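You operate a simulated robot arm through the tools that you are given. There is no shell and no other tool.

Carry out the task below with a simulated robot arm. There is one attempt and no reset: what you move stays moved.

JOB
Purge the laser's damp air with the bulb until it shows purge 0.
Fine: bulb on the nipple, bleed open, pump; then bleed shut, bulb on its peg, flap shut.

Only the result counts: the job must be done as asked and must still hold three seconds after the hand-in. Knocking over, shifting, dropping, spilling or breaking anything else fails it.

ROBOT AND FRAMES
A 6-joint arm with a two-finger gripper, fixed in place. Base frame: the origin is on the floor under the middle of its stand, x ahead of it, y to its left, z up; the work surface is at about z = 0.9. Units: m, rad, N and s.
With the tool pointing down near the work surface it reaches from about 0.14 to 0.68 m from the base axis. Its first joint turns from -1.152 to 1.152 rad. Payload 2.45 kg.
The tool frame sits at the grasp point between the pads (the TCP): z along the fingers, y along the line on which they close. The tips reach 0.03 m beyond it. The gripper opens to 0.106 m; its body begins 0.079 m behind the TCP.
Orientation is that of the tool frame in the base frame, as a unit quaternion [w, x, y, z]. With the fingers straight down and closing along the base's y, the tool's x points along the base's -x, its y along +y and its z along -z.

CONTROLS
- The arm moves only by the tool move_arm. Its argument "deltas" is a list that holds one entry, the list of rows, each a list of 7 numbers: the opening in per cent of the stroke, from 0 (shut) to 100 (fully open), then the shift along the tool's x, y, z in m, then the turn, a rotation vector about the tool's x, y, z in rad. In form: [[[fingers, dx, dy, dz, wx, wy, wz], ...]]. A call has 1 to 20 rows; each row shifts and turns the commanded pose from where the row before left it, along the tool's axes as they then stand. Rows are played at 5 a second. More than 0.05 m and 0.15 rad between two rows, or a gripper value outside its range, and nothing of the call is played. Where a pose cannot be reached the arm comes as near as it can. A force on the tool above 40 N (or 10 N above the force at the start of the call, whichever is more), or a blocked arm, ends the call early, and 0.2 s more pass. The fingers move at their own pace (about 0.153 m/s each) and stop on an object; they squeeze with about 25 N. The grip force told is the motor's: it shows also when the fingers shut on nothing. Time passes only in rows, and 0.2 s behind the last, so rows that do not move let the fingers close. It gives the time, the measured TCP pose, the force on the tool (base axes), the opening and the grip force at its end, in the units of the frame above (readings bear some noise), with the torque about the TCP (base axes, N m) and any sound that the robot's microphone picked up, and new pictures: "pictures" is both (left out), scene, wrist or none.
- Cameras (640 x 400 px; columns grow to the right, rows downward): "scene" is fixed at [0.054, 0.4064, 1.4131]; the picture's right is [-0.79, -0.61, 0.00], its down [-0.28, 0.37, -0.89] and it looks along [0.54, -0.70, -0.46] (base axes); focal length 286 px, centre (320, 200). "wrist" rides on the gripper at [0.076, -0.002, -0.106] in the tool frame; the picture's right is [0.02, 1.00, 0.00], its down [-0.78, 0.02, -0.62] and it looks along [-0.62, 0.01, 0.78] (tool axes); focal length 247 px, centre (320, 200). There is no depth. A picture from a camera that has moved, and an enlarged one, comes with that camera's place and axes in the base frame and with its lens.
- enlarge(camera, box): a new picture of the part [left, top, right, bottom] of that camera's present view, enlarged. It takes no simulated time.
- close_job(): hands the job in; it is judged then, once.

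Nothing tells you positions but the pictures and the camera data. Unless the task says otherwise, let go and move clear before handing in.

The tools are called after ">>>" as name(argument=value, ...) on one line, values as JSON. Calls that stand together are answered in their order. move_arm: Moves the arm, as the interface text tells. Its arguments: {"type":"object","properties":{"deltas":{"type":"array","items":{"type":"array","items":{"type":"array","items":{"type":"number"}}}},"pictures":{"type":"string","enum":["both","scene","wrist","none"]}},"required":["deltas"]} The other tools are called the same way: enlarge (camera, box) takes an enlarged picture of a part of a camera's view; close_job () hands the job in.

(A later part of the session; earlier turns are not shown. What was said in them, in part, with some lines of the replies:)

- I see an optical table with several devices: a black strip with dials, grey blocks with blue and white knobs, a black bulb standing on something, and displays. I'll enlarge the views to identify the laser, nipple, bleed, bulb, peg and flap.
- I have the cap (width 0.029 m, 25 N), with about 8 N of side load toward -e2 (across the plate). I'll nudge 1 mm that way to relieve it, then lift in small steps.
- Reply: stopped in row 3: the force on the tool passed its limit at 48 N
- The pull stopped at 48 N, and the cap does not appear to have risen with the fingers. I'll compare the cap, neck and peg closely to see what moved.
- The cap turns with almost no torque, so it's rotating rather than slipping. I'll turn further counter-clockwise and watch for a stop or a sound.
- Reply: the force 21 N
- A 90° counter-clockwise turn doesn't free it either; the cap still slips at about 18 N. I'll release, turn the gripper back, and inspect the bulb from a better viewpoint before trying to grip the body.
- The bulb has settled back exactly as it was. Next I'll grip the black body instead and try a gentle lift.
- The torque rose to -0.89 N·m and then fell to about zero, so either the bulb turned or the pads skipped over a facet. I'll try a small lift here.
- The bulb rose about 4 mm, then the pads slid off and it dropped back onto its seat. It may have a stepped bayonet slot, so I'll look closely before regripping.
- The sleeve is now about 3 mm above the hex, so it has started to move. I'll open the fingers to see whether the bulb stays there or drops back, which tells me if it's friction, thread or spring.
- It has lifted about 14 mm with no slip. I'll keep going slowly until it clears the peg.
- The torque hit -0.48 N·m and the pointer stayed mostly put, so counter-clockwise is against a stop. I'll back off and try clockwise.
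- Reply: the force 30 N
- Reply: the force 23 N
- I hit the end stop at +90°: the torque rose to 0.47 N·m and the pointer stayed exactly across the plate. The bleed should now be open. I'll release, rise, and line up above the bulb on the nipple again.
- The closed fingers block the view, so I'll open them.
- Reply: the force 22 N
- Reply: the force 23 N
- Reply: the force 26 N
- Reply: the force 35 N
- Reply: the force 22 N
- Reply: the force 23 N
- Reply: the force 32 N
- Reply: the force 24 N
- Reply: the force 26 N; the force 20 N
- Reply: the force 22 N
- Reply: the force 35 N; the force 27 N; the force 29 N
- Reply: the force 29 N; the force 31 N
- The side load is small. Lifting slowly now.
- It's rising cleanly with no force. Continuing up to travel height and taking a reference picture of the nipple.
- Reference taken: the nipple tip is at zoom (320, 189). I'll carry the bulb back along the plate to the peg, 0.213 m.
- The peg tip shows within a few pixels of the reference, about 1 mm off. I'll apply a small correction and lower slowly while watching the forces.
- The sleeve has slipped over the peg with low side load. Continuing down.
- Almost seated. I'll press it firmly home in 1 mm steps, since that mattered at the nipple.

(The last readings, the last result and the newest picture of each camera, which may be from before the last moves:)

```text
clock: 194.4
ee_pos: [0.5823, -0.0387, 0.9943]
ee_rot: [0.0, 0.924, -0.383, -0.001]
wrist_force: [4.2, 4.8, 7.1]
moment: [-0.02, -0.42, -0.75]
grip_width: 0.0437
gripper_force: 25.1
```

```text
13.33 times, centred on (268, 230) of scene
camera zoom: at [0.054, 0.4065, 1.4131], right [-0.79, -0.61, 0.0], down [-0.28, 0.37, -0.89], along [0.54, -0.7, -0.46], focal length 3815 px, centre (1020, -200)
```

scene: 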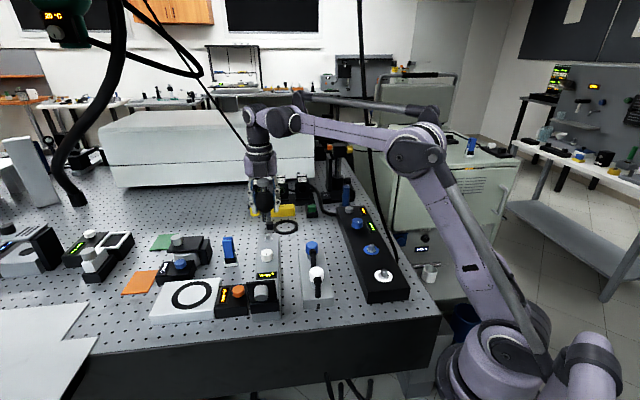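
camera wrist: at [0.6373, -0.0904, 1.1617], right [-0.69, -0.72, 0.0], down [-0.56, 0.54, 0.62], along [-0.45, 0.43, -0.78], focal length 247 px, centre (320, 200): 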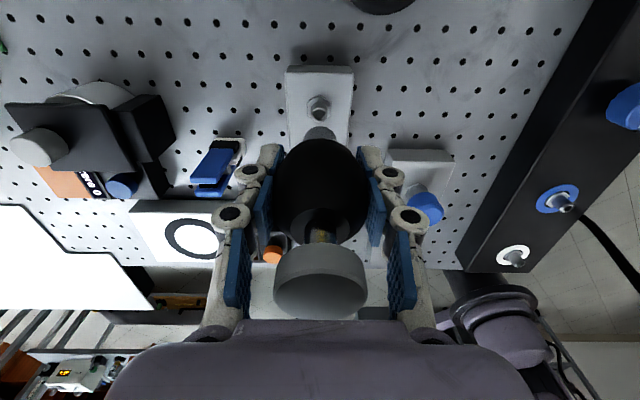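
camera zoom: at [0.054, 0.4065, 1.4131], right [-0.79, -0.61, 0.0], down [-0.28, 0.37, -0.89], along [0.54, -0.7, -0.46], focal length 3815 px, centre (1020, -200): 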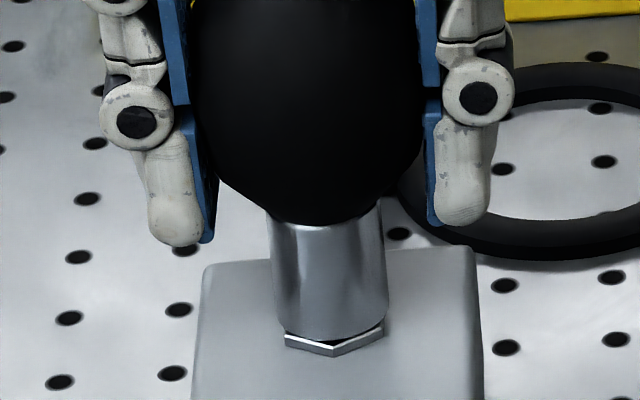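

>>> move_arm(deltas=[[[0, 0, 0, 0.001, 0, 0, 0], [0, 0, 0, 0.0007, 0, 0, 0], [0, 0, 0, 0, 0, 0, 0]]], pictures="none")

>>> enlarge(camera="scene", box=[255, 215, 280, 245])

```text
clock: 195.2
ee_pos: [0.5825, -0.0381, 0.9921]
ee_rot: [0.001, 0.924, -0.383, -0.001]
wrist_force: [4.8, 7.1, 7.9]
moment: [0.44, -0.05, 0.92]
grip_width: 0.0437
gripper_force: 25.0
```

```text
13.33 times, centred on (268, 230) of scene
camera zoom: at [0.054, 0.4066, 1.4131], right [-0.79, -0.61, 0.0], down [-0.28, 0.37, -0.89], along [0.54, -0.7, -0.46], focal length 3815 px, centre (1020, -200)
```

zoom: 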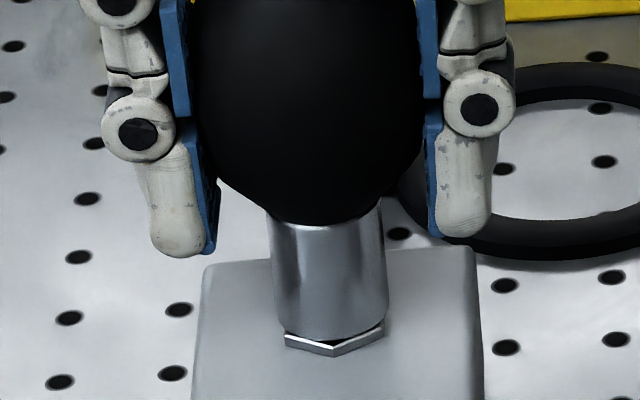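

The sleeve is at its seat; extra push just slides the pads. I'll release and rise.

>>> move_arm(deltas=[[[40, 0, 0, 0, 0, 0, 0], [70, 0, 0, 0, 0, 0, 0], [70, 0, 0, 0, 0, 0, 0], [70, 0, 0, -0.04, 0, 0, 0], [70, 0, 0, -0.045, 0, 0, 0], [70, 0, 0, -0.045, 0, 0, 0], [70, 0, 0, 0, 0, 0, 0]]], pictures="both")

>>> enlarge(camera="scene", box=[245, 185, 290, 245])

>>> enlarge(camera="scene", box=[240, 240, 300, 330])

```text
clock: 196.8
ee_pos: [0.5826, -0.0384, 1.1226]
ee_rot: [0.001, 0.924, -0.383, -0.001]
wrist_force: [-0.2, 0.0, 0.6]
moment: [0.0, 0.01, 0.0]
grip_width: 0.0742
gripper_force: 0.0
camera wrist: at [0.6377, -0.0903, 1.2276], right [-0.69, -0.72, 0.0], down [-0.56, 0.54, 0.62], along [-0.45, 0.43, -0.78], focal length 247 px, centre (320, 200)
```

scene: 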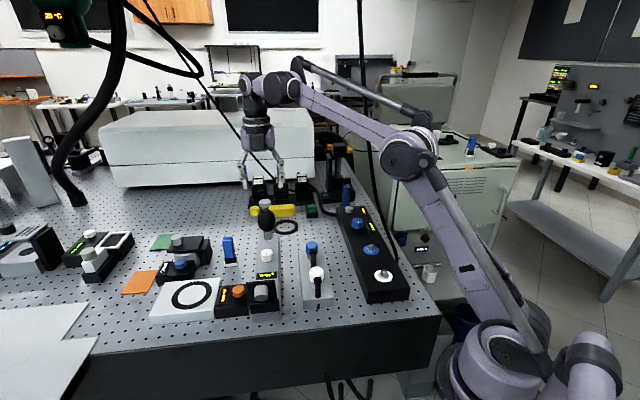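
wrist: 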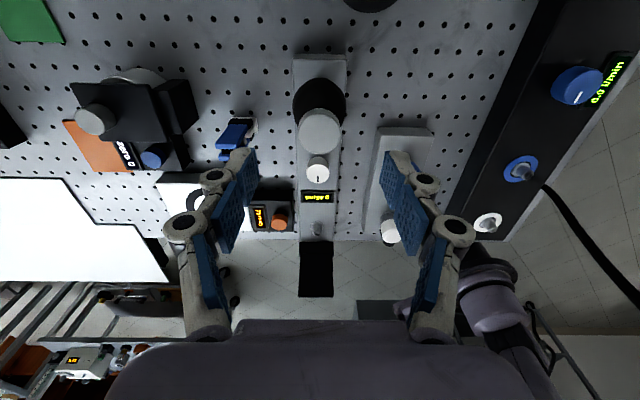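

```text
6.67 times, centred on (268, 215) of scene
camera zoom: at [0.054, 0.4064, 1.4131], right [-0.79, -0.61, 0.0], down [-0.28, 0.37, -0.89], along [0.54, -0.7, -0.46], focal length 1908 px, centre (670, 100)
```

zoom: 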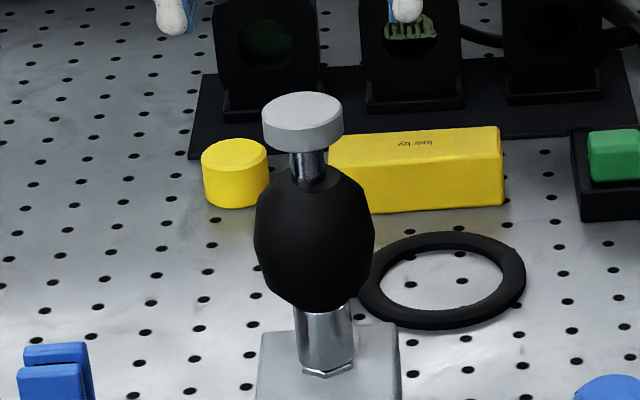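

```text
4.44 times, centred on (270, 285) of scene
camera zoom: at [0.054, 0.4064, 1.4131], right [-0.79, -0.61, 0.0], down [-0.28, 0.37, -0.89], along [0.54, -0.7, -0.46], focal length 1272 px, centre (542, -178)
```

zoom: 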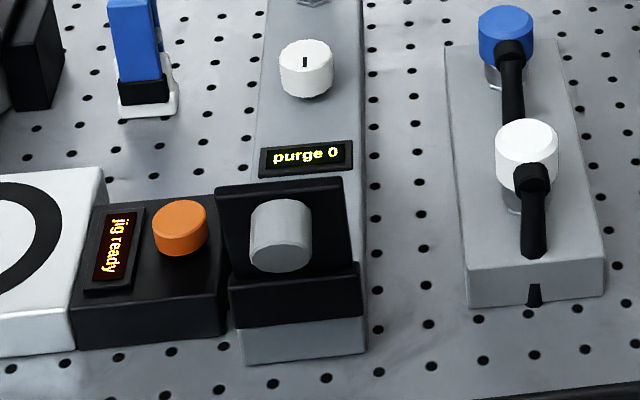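

The bulb stands on its peg exactly as at the start, the display shows purge 0, and the knob is back at shut. I'll compare with the starting picture using the same crop.

>>> enlarge(camera="scene", box=[240, 190, 300, 260])

>>> enlarge(camera="scene", box=[255, 215, 280, 245])

>>> enlarge(camera="wrist", box=[270, 130, 370, 310])

```text
5.71 times, centred on (270, 225) of scene
camera zoom: at [0.054, 0.4064, 1.4131], right [-0.79, -0.61, 0.0], down [-0.28, 0.37, -0.89], along [0.54, -0.7, -0.46], focal length 1635 px, centre (606, 57)
```

zoom: 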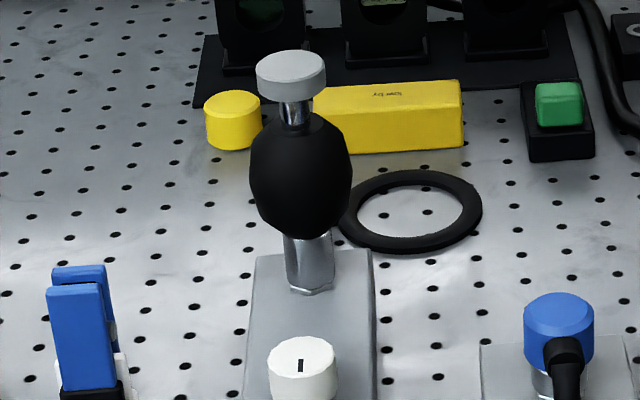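

```text
13.33 times, centred on (268, 230) of scene
camera zoom: at [0.054, 0.4064, 1.4131], right [-0.79, -0.61, 0.0], down [-0.28, 0.37, -0.89], along [0.54, -0.7, -0.46], focal length 3815 px, centre (1020, -200)
```

zoom: 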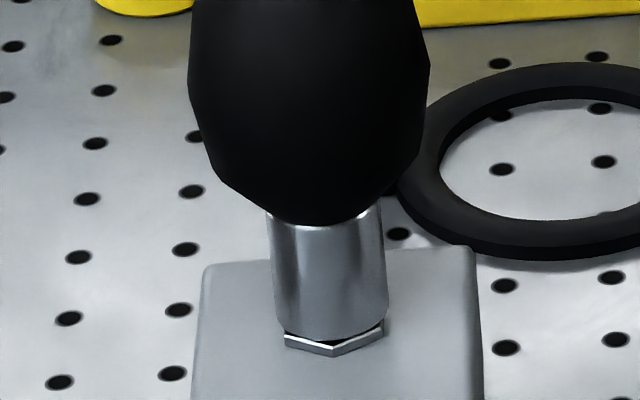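

```text
2.22 times, centred on (320, 220) of wrist
camera zoom: at [0.6377, -0.0903, 1.2276], right [-0.69, -0.72, 0.0], down [-0.56, 0.54, 0.62], along [-0.45, 0.43, -0.78], focal length 549 px, centre (320, 156)
```

zoom: 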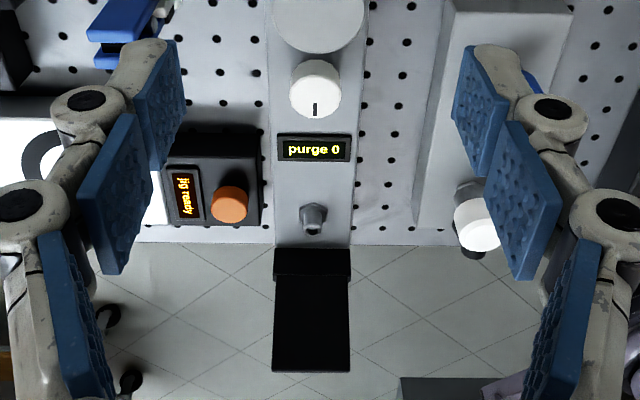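

The bulb matches the starting state. Now the flap: its knob's outer end is at about (0.378, 0.167, 1.01) and it leans outward. I'll go over to its outer side with the fingers closed.

>>> move_arm(deltas=[[[0, 0, 0, -0.02, 0, 0, 0], [0, -0.036, -0.0001, 0, 0, 0, 0], [0, -0.036, -0.0001, 0, 0, 0, 0], [0, -0.036, -0.0001, 0, 0, 0, 0], [0, -0.036, -0.0001, 0, 0, 0, 0], [0, -0.036, -0.0001, 0, 0, 0, 0], [0, -0.036, -0.0001, 0, 0, 0, 0], [0, -0.036, -0.0002, 0, 0, 0, 0], [0, -0.036, -0.0002, 0, 0, 0, 0], [0, -0.037, -0.0001, 0, 0, 0, 0], [0, 0, 0, 0, 0, 0, 0]]], pictures="both")

>>> enlarge(camera="scene", box=[220, 200, 310, 320])

```text
clock: 199.2
ee_pos: [0.3557, 0.1931, 1.1417]
ee_rot: [0.001, 0.924, -0.383, -0.002]
wrist_force: [0.7, 0.0, -0.1]
moment: [0.02, 0.01, -0.01]
grip_width: 0.0
gripper_force: 24.9
camera wrist: at [0.4101, 0.1405, 1.2473], right [-0.69, -0.72, 0.0], down [-0.56, 0.54, 0.62], along [-0.45, 0.43, -0.78], focal length 247 px, centre (320, 200)
```

scene: 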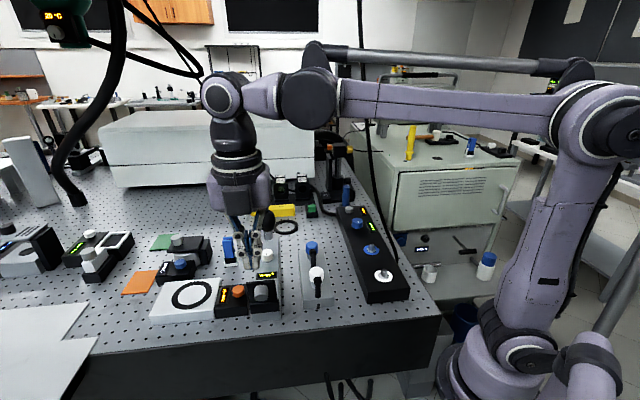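
wrist: 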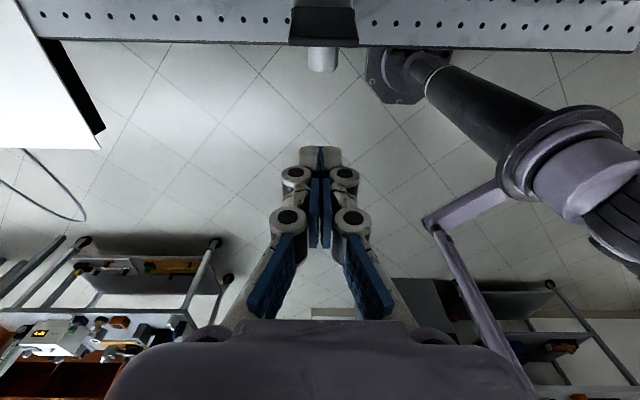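

```text
3.33 times, centred on (265, 260) of scene
camera zoom: at [0.054, 0.4064, 1.4131], right [-0.79, -0.61, 0.0], down [-0.28, 0.37, -0.89], along [0.54, -0.7, -0.46], focal length 954 px, centre (503, 0)
```

zoom: 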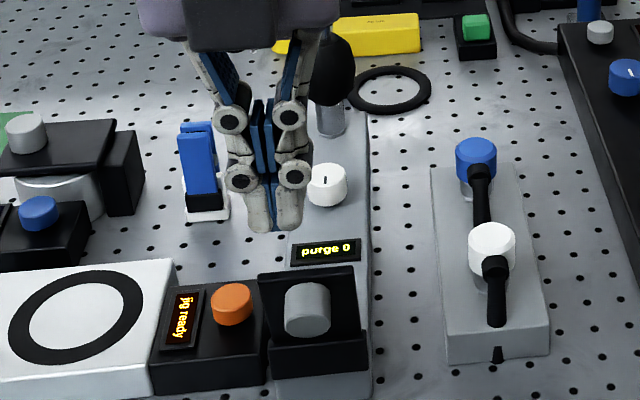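

The knob end is about 33 mm ahead of the fingertips toward +e1. I'll lower so the fingertips are level with the knob.

>>> move_arm(deltas=[[[0, -0.002, 0, 0.036, 0, 0, 0], [0, 0, 0, 0.036, 0, 0, 0], [0, 0, 0, 0.034, 0, 0, 0], [0, 0, 0, 0, 0, 0, 0]]], pictures="both")

>>> enlarge(camera="scene", box=[220, 200, 310, 320])

>>> enlarge(camera="wrist", box=[240, 60, 400, 200])

```text
clock: 200.2
ee_pos: [0.3526, 0.1938, 1.0371]
ee_rot: [0.0, 0.924, -0.383, -0.001]
wrist_force: [0.0, 0.2, 0.2]
moment: [0.01, 0.03, -0.01]
grip_width: 0.0
gripper_force: 25.0
camera wrist: at [0.4077, 0.1423, 1.1417], right [-0.69, -0.72, 0.0], down [-0.56, 0.54, 0.62], along [-0.45, 0.43, -0.78], focal length 247 px, centre (320, 200)
```

scene: 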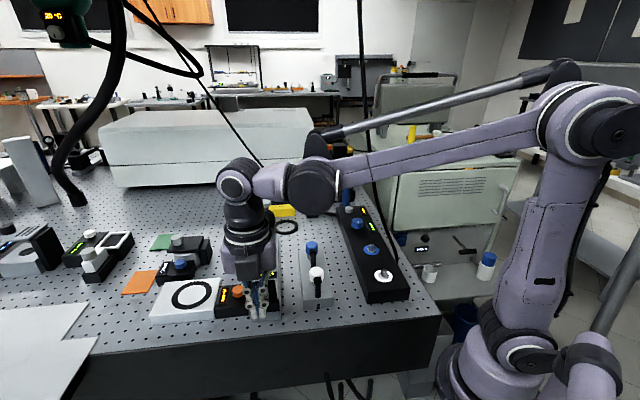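
wrist: 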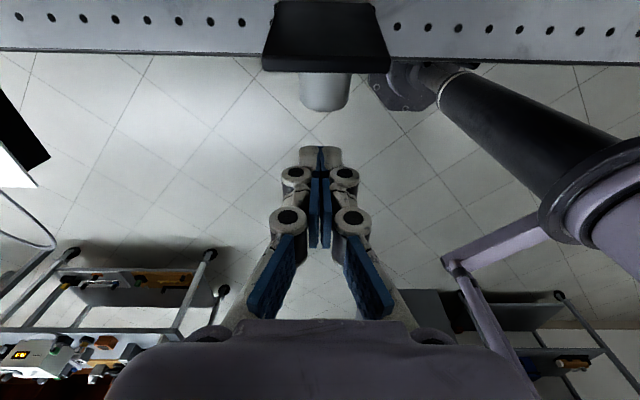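

```text
3.33 times, centred on (265, 260) of scene
camera zoom: at [0.054, 0.4064, 1.4131], right [-0.79, -0.61, 0.0], down [-0.28, 0.37, -0.89], along [0.54, -0.7, -0.46], focal length 954 px, centre (503, 0)
```

zoom: 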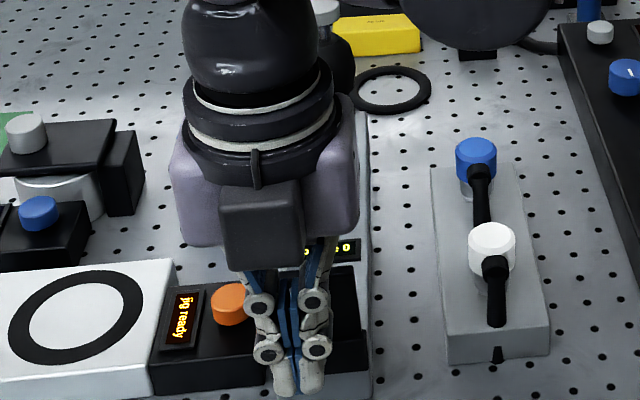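

```text
2.86 times, centred on (320, 130) of wrist
camera zoom: at [0.4077, 0.1423, 1.1417], right [-0.69, -0.72, 0.0], down [-0.56, 0.54, 0.62], along [-0.45, 0.43, -0.78], focal length 706 px, centre (320, 400)
```

zoom: 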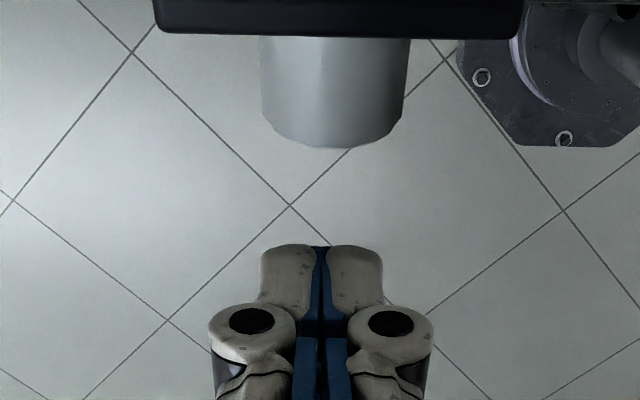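

The fingertips are behind the knob with about a 2 cm gap. I'll push gently toward the nipple side.

>>> move_arm(deltas=[[[0, 0.008, 0, 0, 0, 0, 0], [0, 0.006, 0, 0, 0, 0, 0], [0, 0.005, 0, 0, 0, 0, 0], [0, 0.005, 0, 0, 0, 0, 0], [0, 0, 0, 0, 0, 0, 0]]], pictures="wrist")

>>> enlarge(camera="scene", box=[220, 200, 310, 320])

```text
clock: 201.4
ee_pos: [0.3698, 0.1763, 1.0385]
ee_rot: [0.0, 0.924, -0.382, -0.001]
wrist_force: [0.3, -0.5, -0.7]
moment: [-0.03, -0.04, -0.01]
grip_width: 0.0
gripper_force: 24.9
camera wrist: at [0.4253, 0.1243, 1.142], right [-0.69, -0.72, 0.0], down [-0.56, 0.54, 0.62], along [-0.45, 0.43, -0.78], focal length 247 px, centre (320, 200)
```

wrist: 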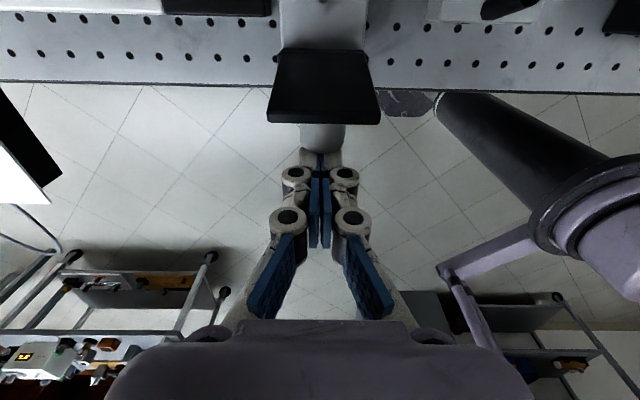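

```text
3.33 times, centred on (265, 260) of scene
camera zoom: at [0.054, 0.4064, 1.4131], right [-0.79, -0.61, 0.0], down [-0.28, 0.37, -0.89], along [0.54, -0.7, -0.46], focal length 954 px, centre (503, 0)
```

zoom: 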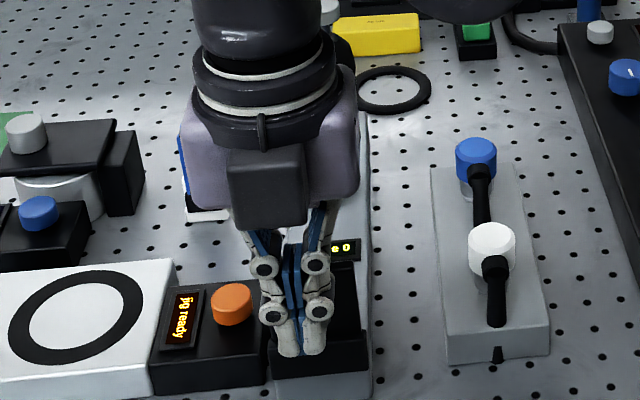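

>>> move_arm(deltas=[[[0, 0.005, 0, 0, 0, 0, 0], [0, 0.005, 0, 0, 0, 0, 0], [0, 0.005, 0, 0, 0, 0, 0], [0, 0, 0, 0, 0, 0, 0]]], pictures="wrist")

>>> enlarge(camera="wrist", box=[240, 20, 400, 180])

```text
clock: 202.4
ee_pos: [0.3809, 0.1648, 1.0388]
ee_rot: [0.0, 0.924, -0.383, -0.001]
wrist_force: [-0.1, 0.6, -0.4]
moment: [0.01, 0.03, 0.0]
grip_width: 0.0001
gripper_force: 24.8
camera wrist: at [0.4354, 0.1129, 1.1422], right [-0.69, -0.72, 0.0], down [-0.56, 0.54, 0.62], along [-0.45, 0.43, -0.78], focal length 247 px, centre (320, 200)
```

wrist: 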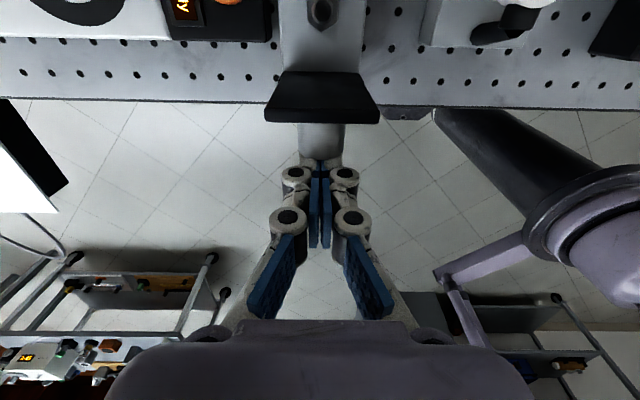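

```text
2.50 times, centred on (320, 100) of wrist
camera zoom: at [0.4354, 0.1129, 1.1422], right [-0.69, -0.72, 0.0], down [-0.56, 0.54, 0.62], along [-0.45, 0.43, -0.78], focal length 617 px, centre (320, 450)
```

zoom: 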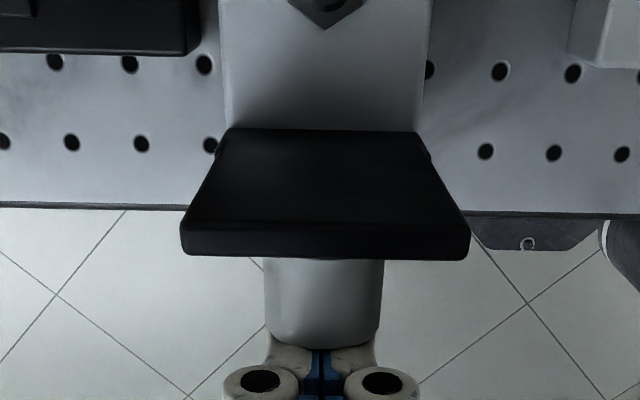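

The flap is moving with the fingers at negligible force. I'll keep pushing.

>>> move_arm(deltas=[[[0, 0.006, 0, 0, 0, 0, 0], [0, 0.006, 0, 0, 0, 0, 0], [0, 0.006, 0, 0, 0, 0, 0], [0, 0, 0, 0, 0, 0, 0]]], pictures="wrist")

>>> enlarge(camera="wrist", box=[240, 20, 400, 180])

>>> enlarge(camera="scene", box=[220, 200, 310, 320])

```text
clock: 203.4
ee_pos: [0.3932, 0.1507, 1.036]
ee_rot: [0.001, 0.924, -0.383, -0.001]
wrist_force: [0.3, -0.9, -0.6]
moment: [-0.01, -0.05, 0.04]
grip_width: 0.0001
gripper_force: 28.6
camera wrist: at [0.4486, 0.1001, 1.1414], right [-0.69, -0.72, 0.0], down [-0.56, 0.54, 0.62], along [-0.45, 0.43, -0.78], focal length 247 px, centre (320, 200)
```

wrist: 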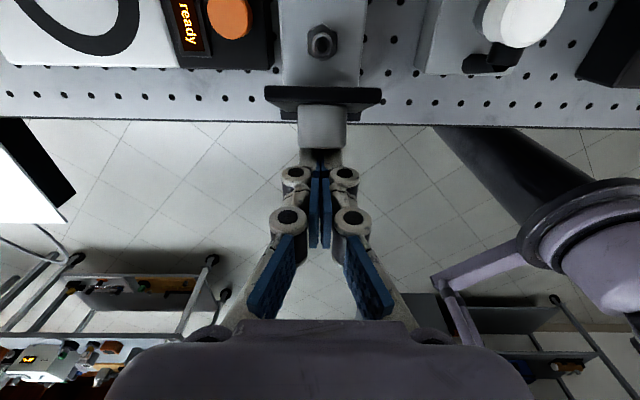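

```text
2.50 times, centred on (320, 100) of wrist
camera zoom: at [0.4486, 0.1001, 1.1414], right [-0.69, -0.72, 0.0], down [-0.56, 0.54, 0.62], along [-0.45, 0.43, -0.78], focal length 617 px, centre (320, 450)
```

zoom: 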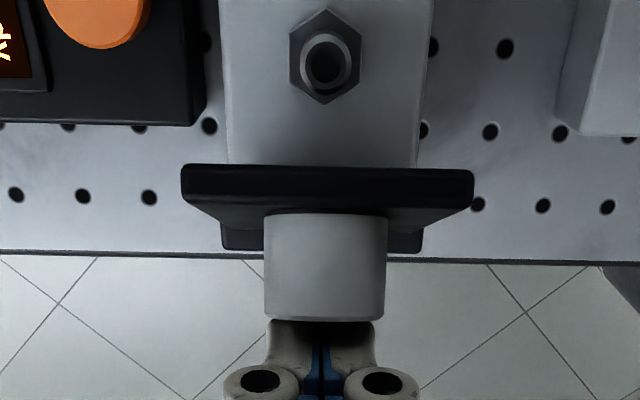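

```text
3.33 times, centred on (265, 260) of scene
camera zoom: at [0.054, 0.4064, 1.4131], right [-0.79, -0.61, 0.0], down [-0.28, 0.37, -0.89], along [0.54, -0.7, -0.46], focal length 954 px, centre (503, 0)
```

zoom: 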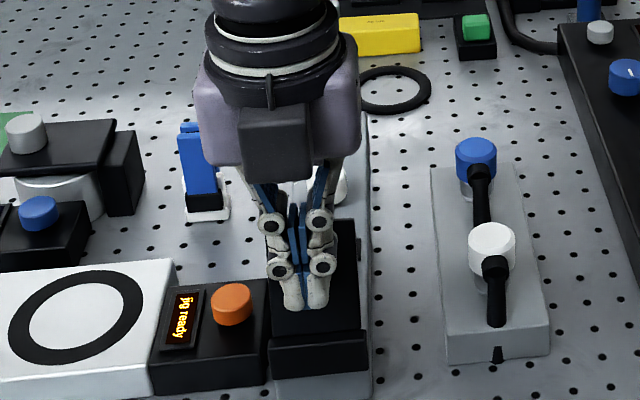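

The flap is at about vertical. I'll continue until it tips over toward the nipple.

>>> move_arm(deltas=[[[0, 0.006, 0, 0, 0, 0, 0], [0, 0.006, 0, 0, 0, 0, 0], [0, 0.006, 0, 0, 0, 0, 0], [0, 0, 0, 0, 0, 0, 0]]], pictures="wrist")

>>> enlarge(camera="wrist", box=[240, 20, 400, 180])

>>> enlarge(camera="scene", box=[220, 200, 310, 320])

```text
clock: 204.4
ee_pos: [0.4053, 0.1379, 1.035]
ee_rot: [0.0, 0.924, -0.382, -0.001]
wrist_force: [0.5, -0.1, -0.6]
moment: [0.02, -0.02, 0.02]
grip_width: 0.0
gripper_force: 28.9
camera wrist: at [0.4611, 0.0875, 1.1411], right [-0.69, -0.72, 0.0], down [-0.56, 0.54, 0.62], along [-0.45, 0.43, -0.78], focal length 247 px, centre (320, 200)
```

wrist: 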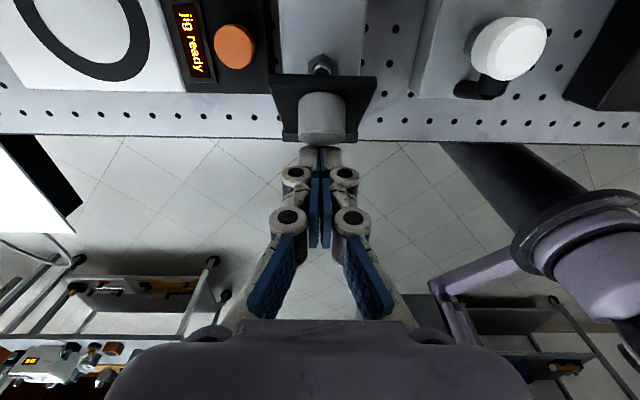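

```text
2.50 times, centred on (320, 100) of wrist
camera zoom: at [0.4611, 0.0875, 1.1411], right [-0.69, -0.72, 0.0], down [-0.56, 0.54, 0.62], along [-0.45, 0.43, -0.78], focal length 617 px, centre (320, 450)
```

zoom: 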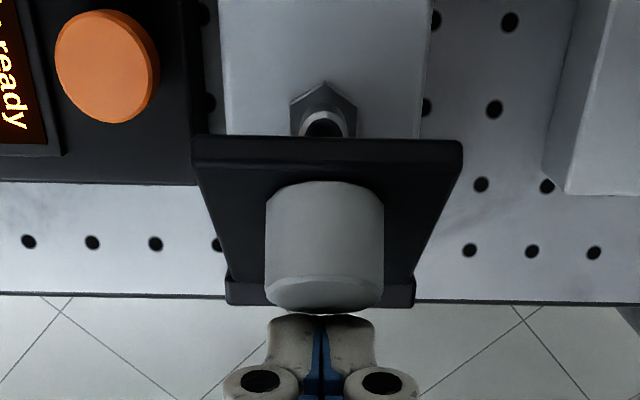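

```text
3.33 times, centred on (265, 260) of scene
camera zoom: at [0.054, 0.4064, 1.4131], right [-0.79, -0.61, 0.0], down [-0.28, 0.37, -0.89], along [0.54, -0.7, -0.46], focal length 954 px, centre (503, 0)
```

zoom: 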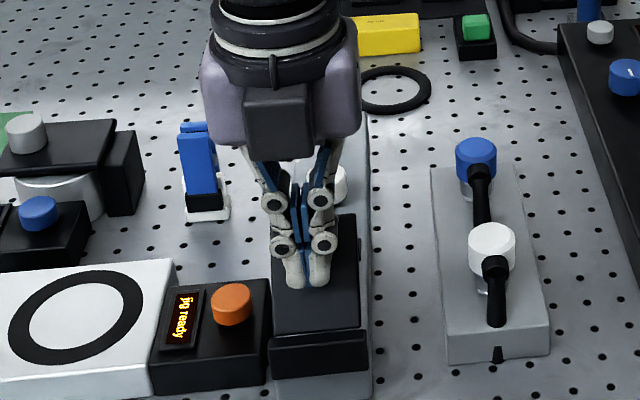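

The flap is past vertical and leaning over the nipple. I'll keep pushing over it.

>>> move_arm(deltas=[[[0, 0.006, 0, 0, 0, 0, 0], [0, 0.006, 0, 0, 0, 0, 0], [0, 0.006, 0, 0, 0, 0, 0], [0, 0.006, 0, 0, 0, 0, 0], [0, 0, 0, 0, 0, 0, 0]]], pictures="wrist")

>>> enlarge(camera="wrist", box=[240, 20, 400, 180])

>>> enlarge(camera="scene", box=[220, 200, 310, 320])

```text
clock: 205.6
ee_pos: [0.4235, 0.1231, 1.0362]
ee_rot: [0.0, 0.924, -0.382, -0.001]
wrist_force: [0.2, -0.2, 0.2]
moment: [-0.03, 0.01, 0.01]
grip_width: 0.0001
gripper_force: 28.2
camera wrist: at [0.4783, 0.0705, 1.1414], right [-0.69, -0.72, 0.0], down [-0.56, 0.54, 0.62], along [-0.45, 0.43, -0.78], focal length 247 px, centre (320, 200)
```

wrist: 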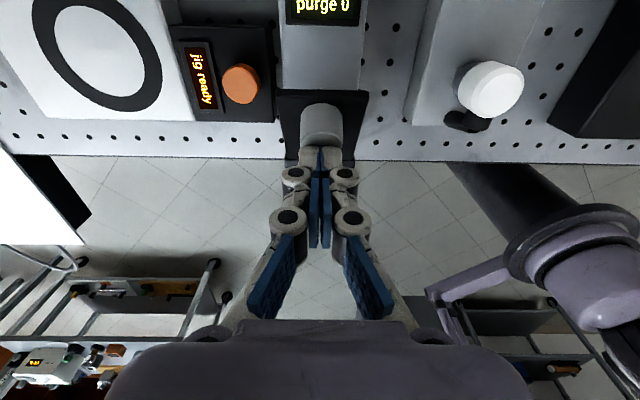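

```text
2.50 times, centred on (320, 100) of wrist
camera zoom: at [0.4783, 0.0705, 1.1414], right [-0.69, -0.72, 0.0], down [-0.56, 0.54, 0.62], along [-0.45, 0.43, -0.78], focal length 617 px, centre (320, 450)
```

zoom: 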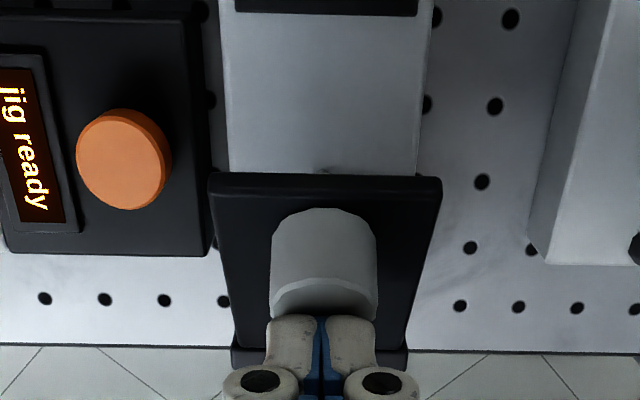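

```text
3.33 times, centred on (265, 260) of scene
camera zoom: at [0.054, 0.4064, 1.4131], right [-0.79, -0.61, 0.0], down [-0.28, 0.37, -0.89], along [0.54, -0.7, -0.46], focal length 954 px, centre (503, 0)
```

zoom: 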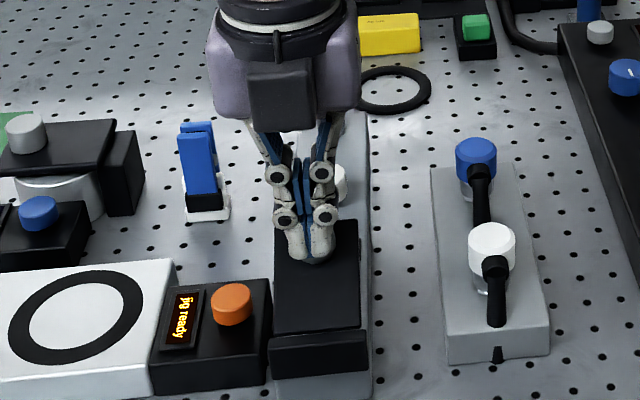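

>>> move_arm(deltas=[[[0, 0.006, 0, 0, 0, 0, 0], [0, 0.006, 0, 0, 0, 0, 0], [0, 0.006, 0, 0, 0, 0, 0], [0, 0.006, 0, 0, 0, 0, 0], [0, 0, 0, 0, 0, 0, 0]]], pictures="wrist")

>>> enlarge(camera="wrist", box=[240, 20, 400, 180])

>>> enlarge(camera="scene", box=[220, 200, 310, 320])

```text
clock: 206.8
ee_pos: [0.4402, 0.1056, 1.0365]
ee_rot: [0.001, 0.924, -0.382, -0.001]
wrist_force: [0.2, 0.4, 0.2]
moment: [-0.02, 0.0, 0.02]
grip_width: 0.0
gripper_force: 28.4
camera wrist: at [0.495, 0.0545, 1.1416], right [-0.69, -0.72, 0.0], down [-0.56, 0.54, 0.62], along [-0.45, 0.43, -0.78], focal length 247 px, centre (320, 200)
```

wrist: 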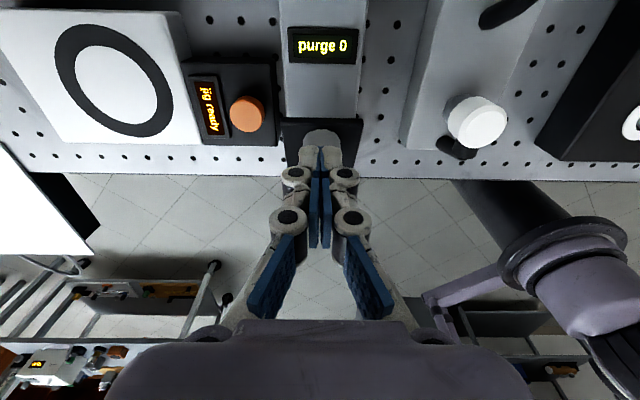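

```text
2.50 times, centred on (320, 100) of wrist
camera zoom: at [0.495, 0.0545, 1.1416], right [-0.69, -0.72, 0.0], down [-0.56, 0.54, 0.62], along [-0.45, 0.43, -0.78], focal length 617 px, centre (320, 450)
```

zoom: 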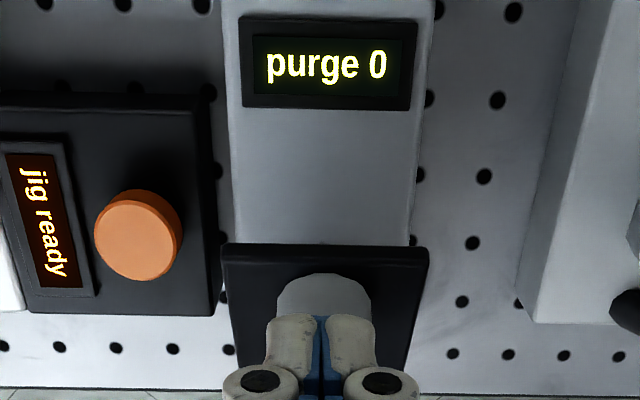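

```text
3.33 times, centred on (265, 260) of scene
camera zoom: at [0.054, 0.4064, 1.4131], right [-0.79, -0.61, 0.0], down [-0.28, 0.37, -0.89], along [0.54, -0.7, -0.46], focal length 954 px, centre (503, 0)
```

zoom: 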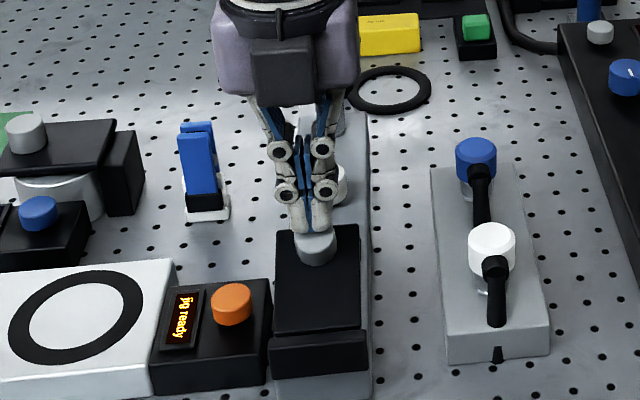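

The flap has dropped nearly flat, with the knob under the fingertips. I'll move over the knob's centre and press down gently.

>>> move_arm(deltas=[[[0, 0.006, 0, 0, 0, 0, 0], [0, 0.004, 0, 0, 0, 0, 0], [0, 0, 0, 0.008, 0, 0, 0], [0, 0, 0, 0.006, 0, 0, 0], [0, 0, 0, 0, 0, 0, 0]]], pictures="wrist")

>>> enlarge(camera="wrist", box=[240, 60, 400, 200])

>>> enlarge(camera="scene", box=[240, 230, 300, 320])

```text
clock: 208.0
ee_pos: [0.4469, 0.0992, 1.0225]
ee_rot: [0.0, 0.924, -0.383, -0.001]
wrist_force: [0.7, -0.4, -1.1]
moment: [0.02, 0.01, 0.03]
grip_width: 0.0
gripper_force: 28.6
camera wrist: at [0.5017, 0.0481, 1.1271], right [-0.69, -0.72, 0.0], down [-0.56, 0.54, 0.62], along [-0.45, 0.43, -0.78], focal length 247 px, centre (320, 200)
```

wrist: 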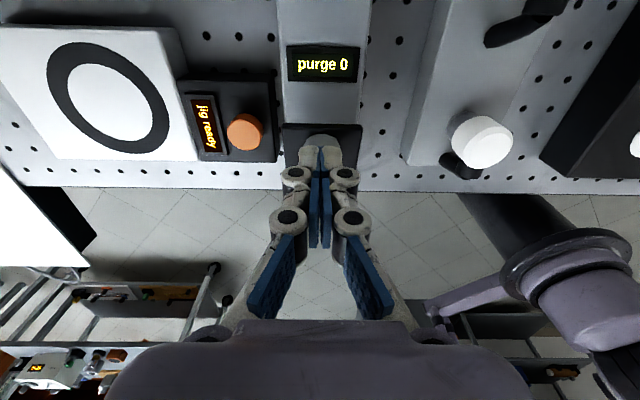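

```text
2.86 times, centred on (320, 130) of wrist
camera zoom: at [0.5017, 0.0481, 1.1271], right [-0.69, -0.72, 0.0], down [-0.56, 0.54, 0.62], along [-0.45, 0.43, -0.78], focal length 706 px, centre (320, 400)
```

zoom: 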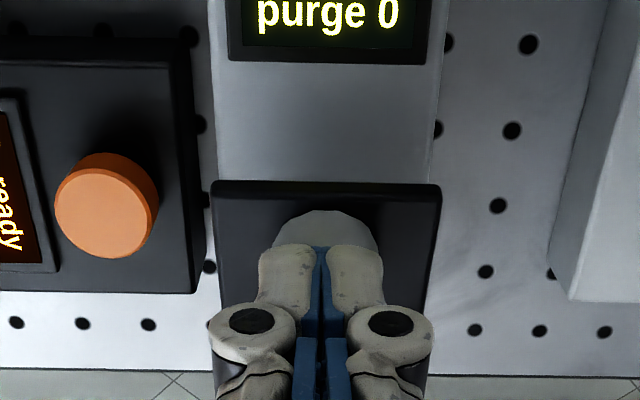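

```text
4.44 times, centred on (270, 275) of scene
camera zoom: at [0.054, 0.4064, 1.4131], right [-0.79, -0.61, 0.0], down [-0.28, 0.37, -0.89], along [0.54, -0.7, -0.46], focal length 1272 px, centre (542, -133)
```

zoom: 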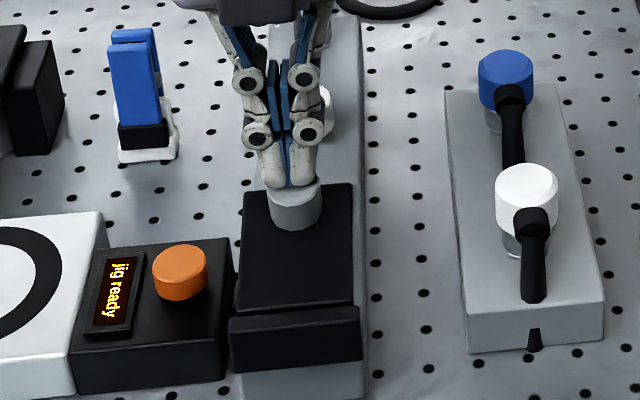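

>>> move_arm(deltas=[[[0, 0.003, 0, 0.003, 0, 0, 0], [0, 0, 0, 0.003, 0, 0, 0], [0, 0, 0, 0.003, 0, 0, 0], [0, 0, 0, 0, 0, 0, 0]]], pictures="none")

>>> enlarge(camera="scene", box=[240, 230, 300, 320])

```text
clock: 209.0
ee_pos: [0.4482, 0.0981, 1.0131]
ee_rot: [0.001, 0.924, -0.382, -0.001]
wrist_force: [0.3, -0.3, 0.4]
moment: [-0.02, 0.06, -0.02]
grip_width: 0.0
gripper_force: 28.8
```

```text
4.44 times, centred on (270, 275) of scene
camera zoom: at [0.054, 0.4064, 1.4131], right [-0.79, -0.61, 0.0], down [-0.28, 0.37, -0.89], along [0.54, -0.7, -0.46], focal length 1272 px, centre (542, -133)
```

zoom: 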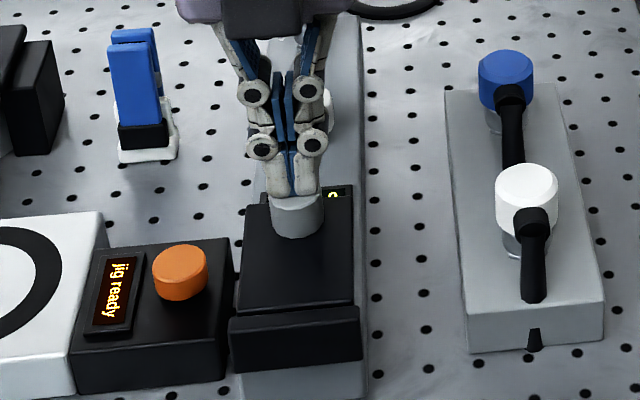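

The flap follows downward under light contact. I'll keep pressing until it closes.

>>> move_arm(deltas=[[[0, 0.001, 0, 0.003, 0, 0, 0], [0, 0, 0, 0.003, 0, 0, 0], [0, 0, 0, 0.003, 0, 0, 0], [0, 0, 0, 0, 0, 0, 0]]], pictures="none")

>>> move_arm(deltas=[[[0, 0, 0, 0.003, 0, 0, 0], [0, 0, 0, 0.003, 0, 0, 0], [0, 0, 0, 0, 0, 0, 0]]], pictures="none")

>>> enlarge(camera="scene", box=[240, 230, 300, 320])

```text
clock: 209.7
ee_pos: [0.4483, 0.0959, 1.0096]
ee_rot: [0.002, 0.924, -0.383, -0.001]
wrist_force: [-1.6, 0.0, 20.0]
moment: [0.1, 0.19, 0.0]
grip_width: 0.0059
gripper_force: 28.6
stopped in row 3: the force on the tool passed its limit at 47 N (the readings are from after the stop); the commanded pose is now the measured one
```

```text
clock: 210.1
ee_pos: [0.4494, 0.0958, 1.0099]
ee_rot: [0.0, 0.924, -0.383, -0.001]
wrist_force: [-2.1, 0.0, 20.9]
moment: [0.17, 0.17, -0.06]
grip_width: 0.006
gripper_force: 28.8
stopped in row 1: the force on the tool passed its limit at 47 N (the readings are from after the stop); the commanded pose is now the measured one
```

```text
4.44 times, centred on (270, 275) of scene
camera zoom: at [0.0537, 0.4063, 1.4132], right [-0.79, -0.61, 0.0], down [-0.28, 0.37, -0.89], along [0.54, -0.7, -0.46], focal length 1272 px, centre (542, -133)
```

zoom: 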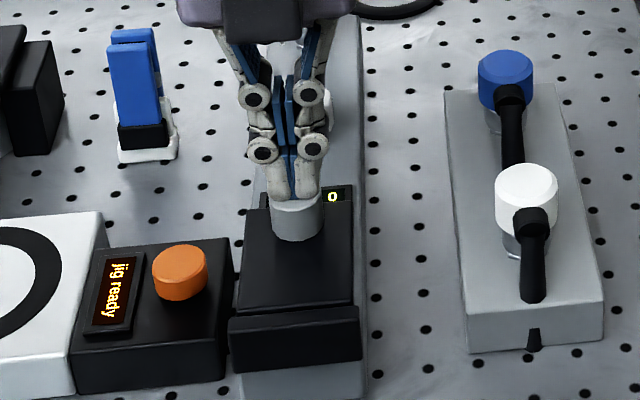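

The flap has reached a hard stop. I'll back off right away and inspect whether it's fully closed.

>>> move_arm(deltas=[[[0, 0, 0, -0.01, 0, 0, 0], [0, 0, 0, -0.04, 0, 0, 0], [0, 0.04, 0, -0.03, 0, 0, 0], [60, 0.04, 0, 0, 0, 0, 0], [60, 0.02, 0, 0, 0, 0, 0], [60, 0, 0, 0, 0, 0, 0]]], pictures="both")

>>> enlarge(camera="scene", box=[240, 230, 300, 320])

>>> enlarge(camera="wrist", box=[240, 80, 400, 240])

```text
clock: 211.5
ee_pos: [0.5186, 0.0259, 1.0888]
ee_rot: [0.001, 0.924, -0.383, -0.001]
wrist_force: [0.8, 0.1, 0.0]
moment: [0.03, -0.01, -0.02]
grip_width: 0.0633
gripper_force: 0.0
camera wrist: at [0.5742, -0.0261, 1.1933], right [-0.69, -0.72, 0.0], down [-0.56, 0.54, 0.62], along [-0.45, 0.43, -0.78], focal length 247 px, centre (320, 200)
```

scene: 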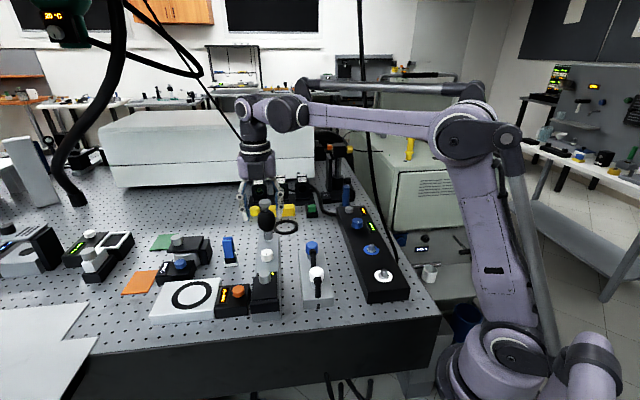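
wrist: 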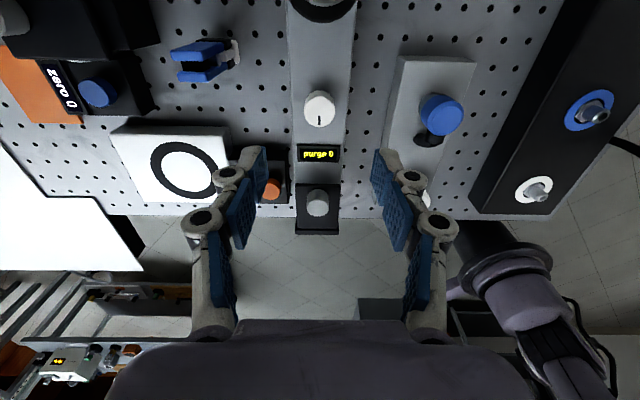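

```text
4.44 times, centred on (270, 275) of scene
camera zoom: at [0.0541, 0.4064, 1.4131], right [-0.79, -0.61, 0.0], down [-0.28, 0.37, -0.89], along [0.54, -0.7, -0.46], focal length 1272 px, centre (542, -133)
```

zoom: 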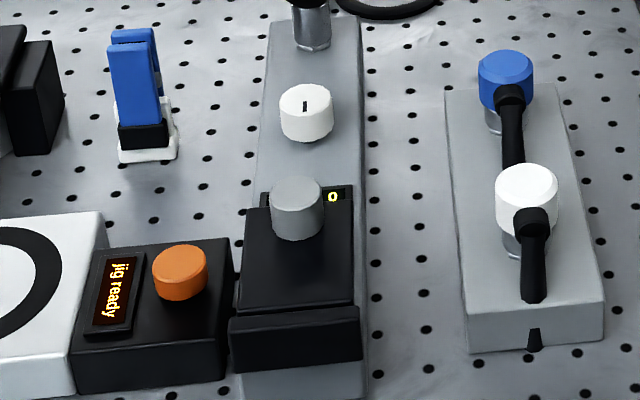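

```text
2.50 times, centred on (320, 160) of wrist
camera zoom: at [0.5742, -0.0261, 1.1933], right [-0.69, -0.72, 0.0], down [-0.56, 0.54, 0.62], along [-0.45, 0.43, -0.78], focal length 617 px, centre (320, 300)
```

zoom: 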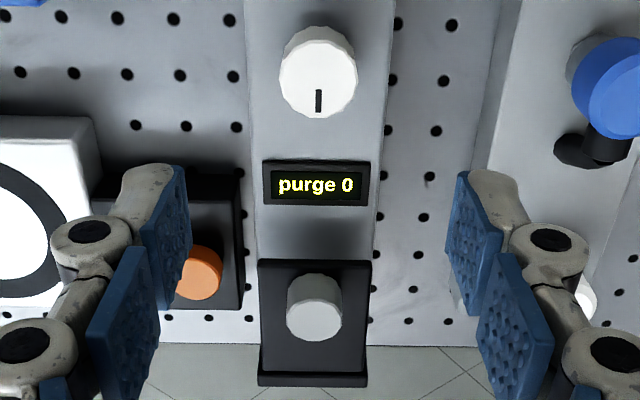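

The flap lies flat on its stop with the knob up and stays there; the geometry gives its free edge at z≈0.957, level with the hinge. The display shows purge 0, the bleed pointer is at shut, and the bulb is on its peg. I'll rise clear and do a final check.

>>> move_arm(deltas=[[[60, 0, 0, -0.04, 0, 0, 0], [60, 0, 0, -0.04, 0, 0, 0], [60, 0, 0, -0.04, 0, 0, 0], [60, 0, 0, -0.04, 0, 0, 0], [60, -0.03, 0, -0.02, 0, 0, 0], [60, -0.03, 0, 0, 0, 0, 0], [60, 0, 0, 0, 0, 0, 0], [60, 0, 0, 0, 0, 0, 0], [60, 0, 0, 0, 0, 0, 0], [60, 0, 0, 0, 0, 0, 0], [60, 0, 0, 0, 0, 0, 0]]], pictures="both")

>>> enlarge(camera="scene", box=[220, 190, 320, 320])

>>> enlarge(camera="wrist", box=[240, 40, 400, 200])

>>> enlarge(camera="scene", box=[240, 190, 300, 260])

```text
clock: 213.9
ee_pos: [0.4718, 0.0689, 1.2619]
ee_rot: [0.002, 0.924, -0.382, -0.002]
wrist_force: [0.3, 0.0, -0.1]
moment: [0.02, 0.0, 0.0]
grip_width: 0.0636
gripper_force: 0.1
out of reach, approached as far as the arm can: row 4
camera wrist: at [0.5279, 0.0179, 1.367], right [-0.69, -0.72, 0.0], down [-0.56, 0.54, 0.62], along [-0.45, 0.43, -0.78], focal length 247 px, centre (320, 200)
```

scene: 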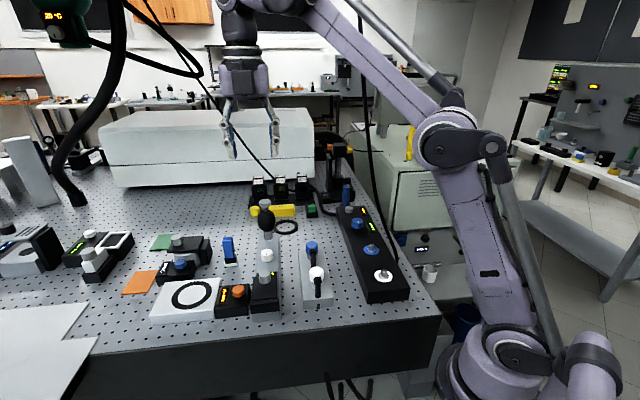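
wrist: 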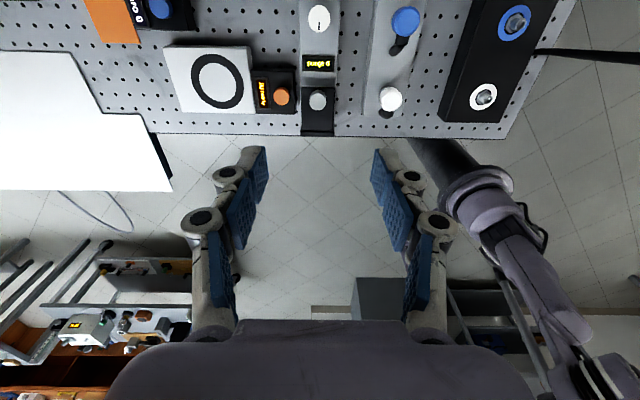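

```text
3.08 times, centred on (270, 255) of scene
camera zoom: at [0.054, 0.4064, 1.4131], right [-0.79, -0.61, 0.0], down [-0.28, 0.37, -0.89], along [0.54, -0.7, -0.46], focal length 880 px, centre (474, 31)
```

zoom: 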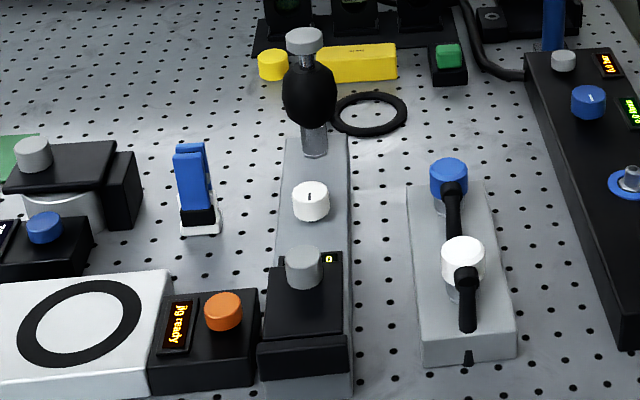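

```text
2.50 times, centred on (320, 120) of wrist
camera zoom: at [0.5279, 0.0179, 1.367], right [-0.69, -0.72, 0.0], down [-0.56, 0.54, 0.62], along [-0.45, 0.43, -0.78], focal length 617 px, centre (320, 400)
```

zoom: 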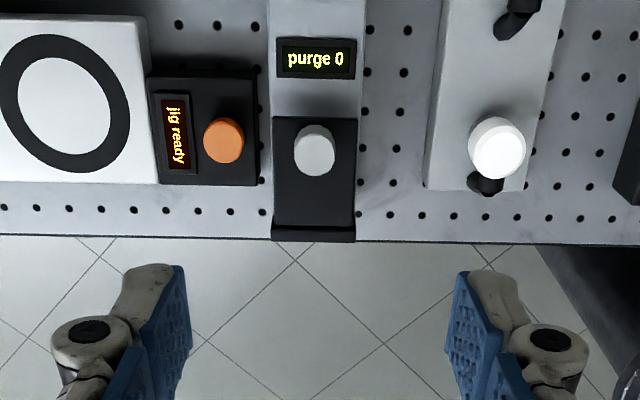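

```text
5.71 times, centred on (270, 225) of scene
camera zoom: at [0.054, 0.4064, 1.4131], right [-0.79, -0.61, 0.0], down [-0.28, 0.37, -0.89], along [0.54, -0.7, -0.46], focal length 1635 px, centre (606, 57)
```

zoom: 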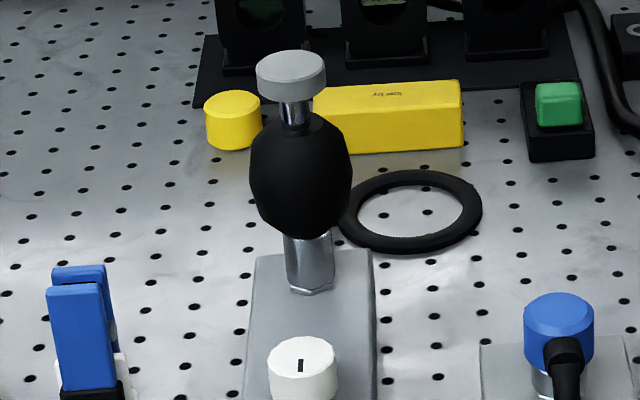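

Everything looks right. One last close look at the closed flap's edges before handing in.

>>> enlarge(camera="scene", box=[245, 260, 290, 315])

>>> enlarge(camera="wrist", box=[295, 80, 345, 145])

```text
7.27 times, centred on (268, 288) of scene
camera zoom: at [0.054, 0.4064, 1.4131], right [-0.79, -0.61, 0.0], down [-0.28, 0.37, -0.89], along [0.54, -0.7, -0.46], focal length 2081 px, centre (702, -436)
```

zoom: 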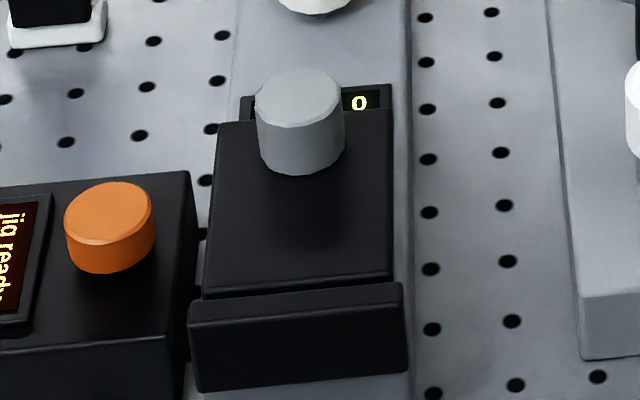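

```text
6.15 times, centred on (320, 112) of wrist
camera zoom: at [0.5279, 0.0179, 1.367], right [-0.69, -0.72, 0.0], down [-0.56, 0.54, 0.62], along [-0.45, 0.43, -0.78], focal length 1520 px, centre (320, 738)
```

zoom: 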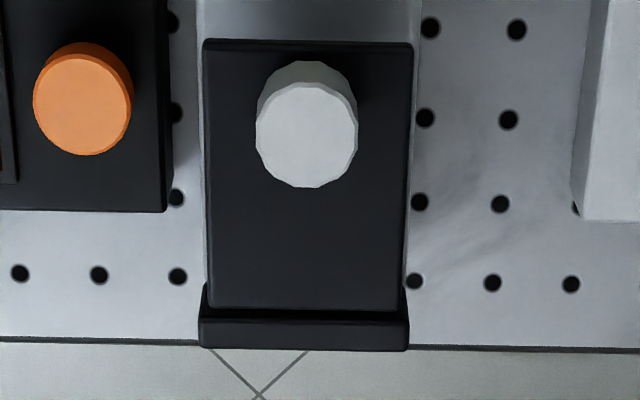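

The display reads purge 0, the bleed is shut, the bulb is upright on its peg and the flap is down flat. The arm is clear, nothing else has moved, and I'm handing in the job.

>>> close_job()

```text
The job is handed in.
```

The job is handed in. The laser shows purge 0, the bleed is shut, the bulb is back on its peg and the flap is closed.

- **Extra strokes:** the count stayed at 3 through several early plunger strokes. It only dropped, 3 to 0 in three strokes, after I re-seated the bulb and pressed it firmly onto the nipple. I think the loose seating was the cause, though I also reset the bleed to fully open just before those strokes.
- **Bleed positions:** while looking for the cause I made three strokes with the bleed half or fully shut. They had no visible effect. Fully clockwise turned out to be open, and the original position, with the pointer toward the nipple, is shut.
- **Flap:** I pressed it down to its hard stop, which briefly put 47 N on the tool. It stayed down after I backed off, and nothing around it moved.

I left the arm raised above the plate, clear of everything.
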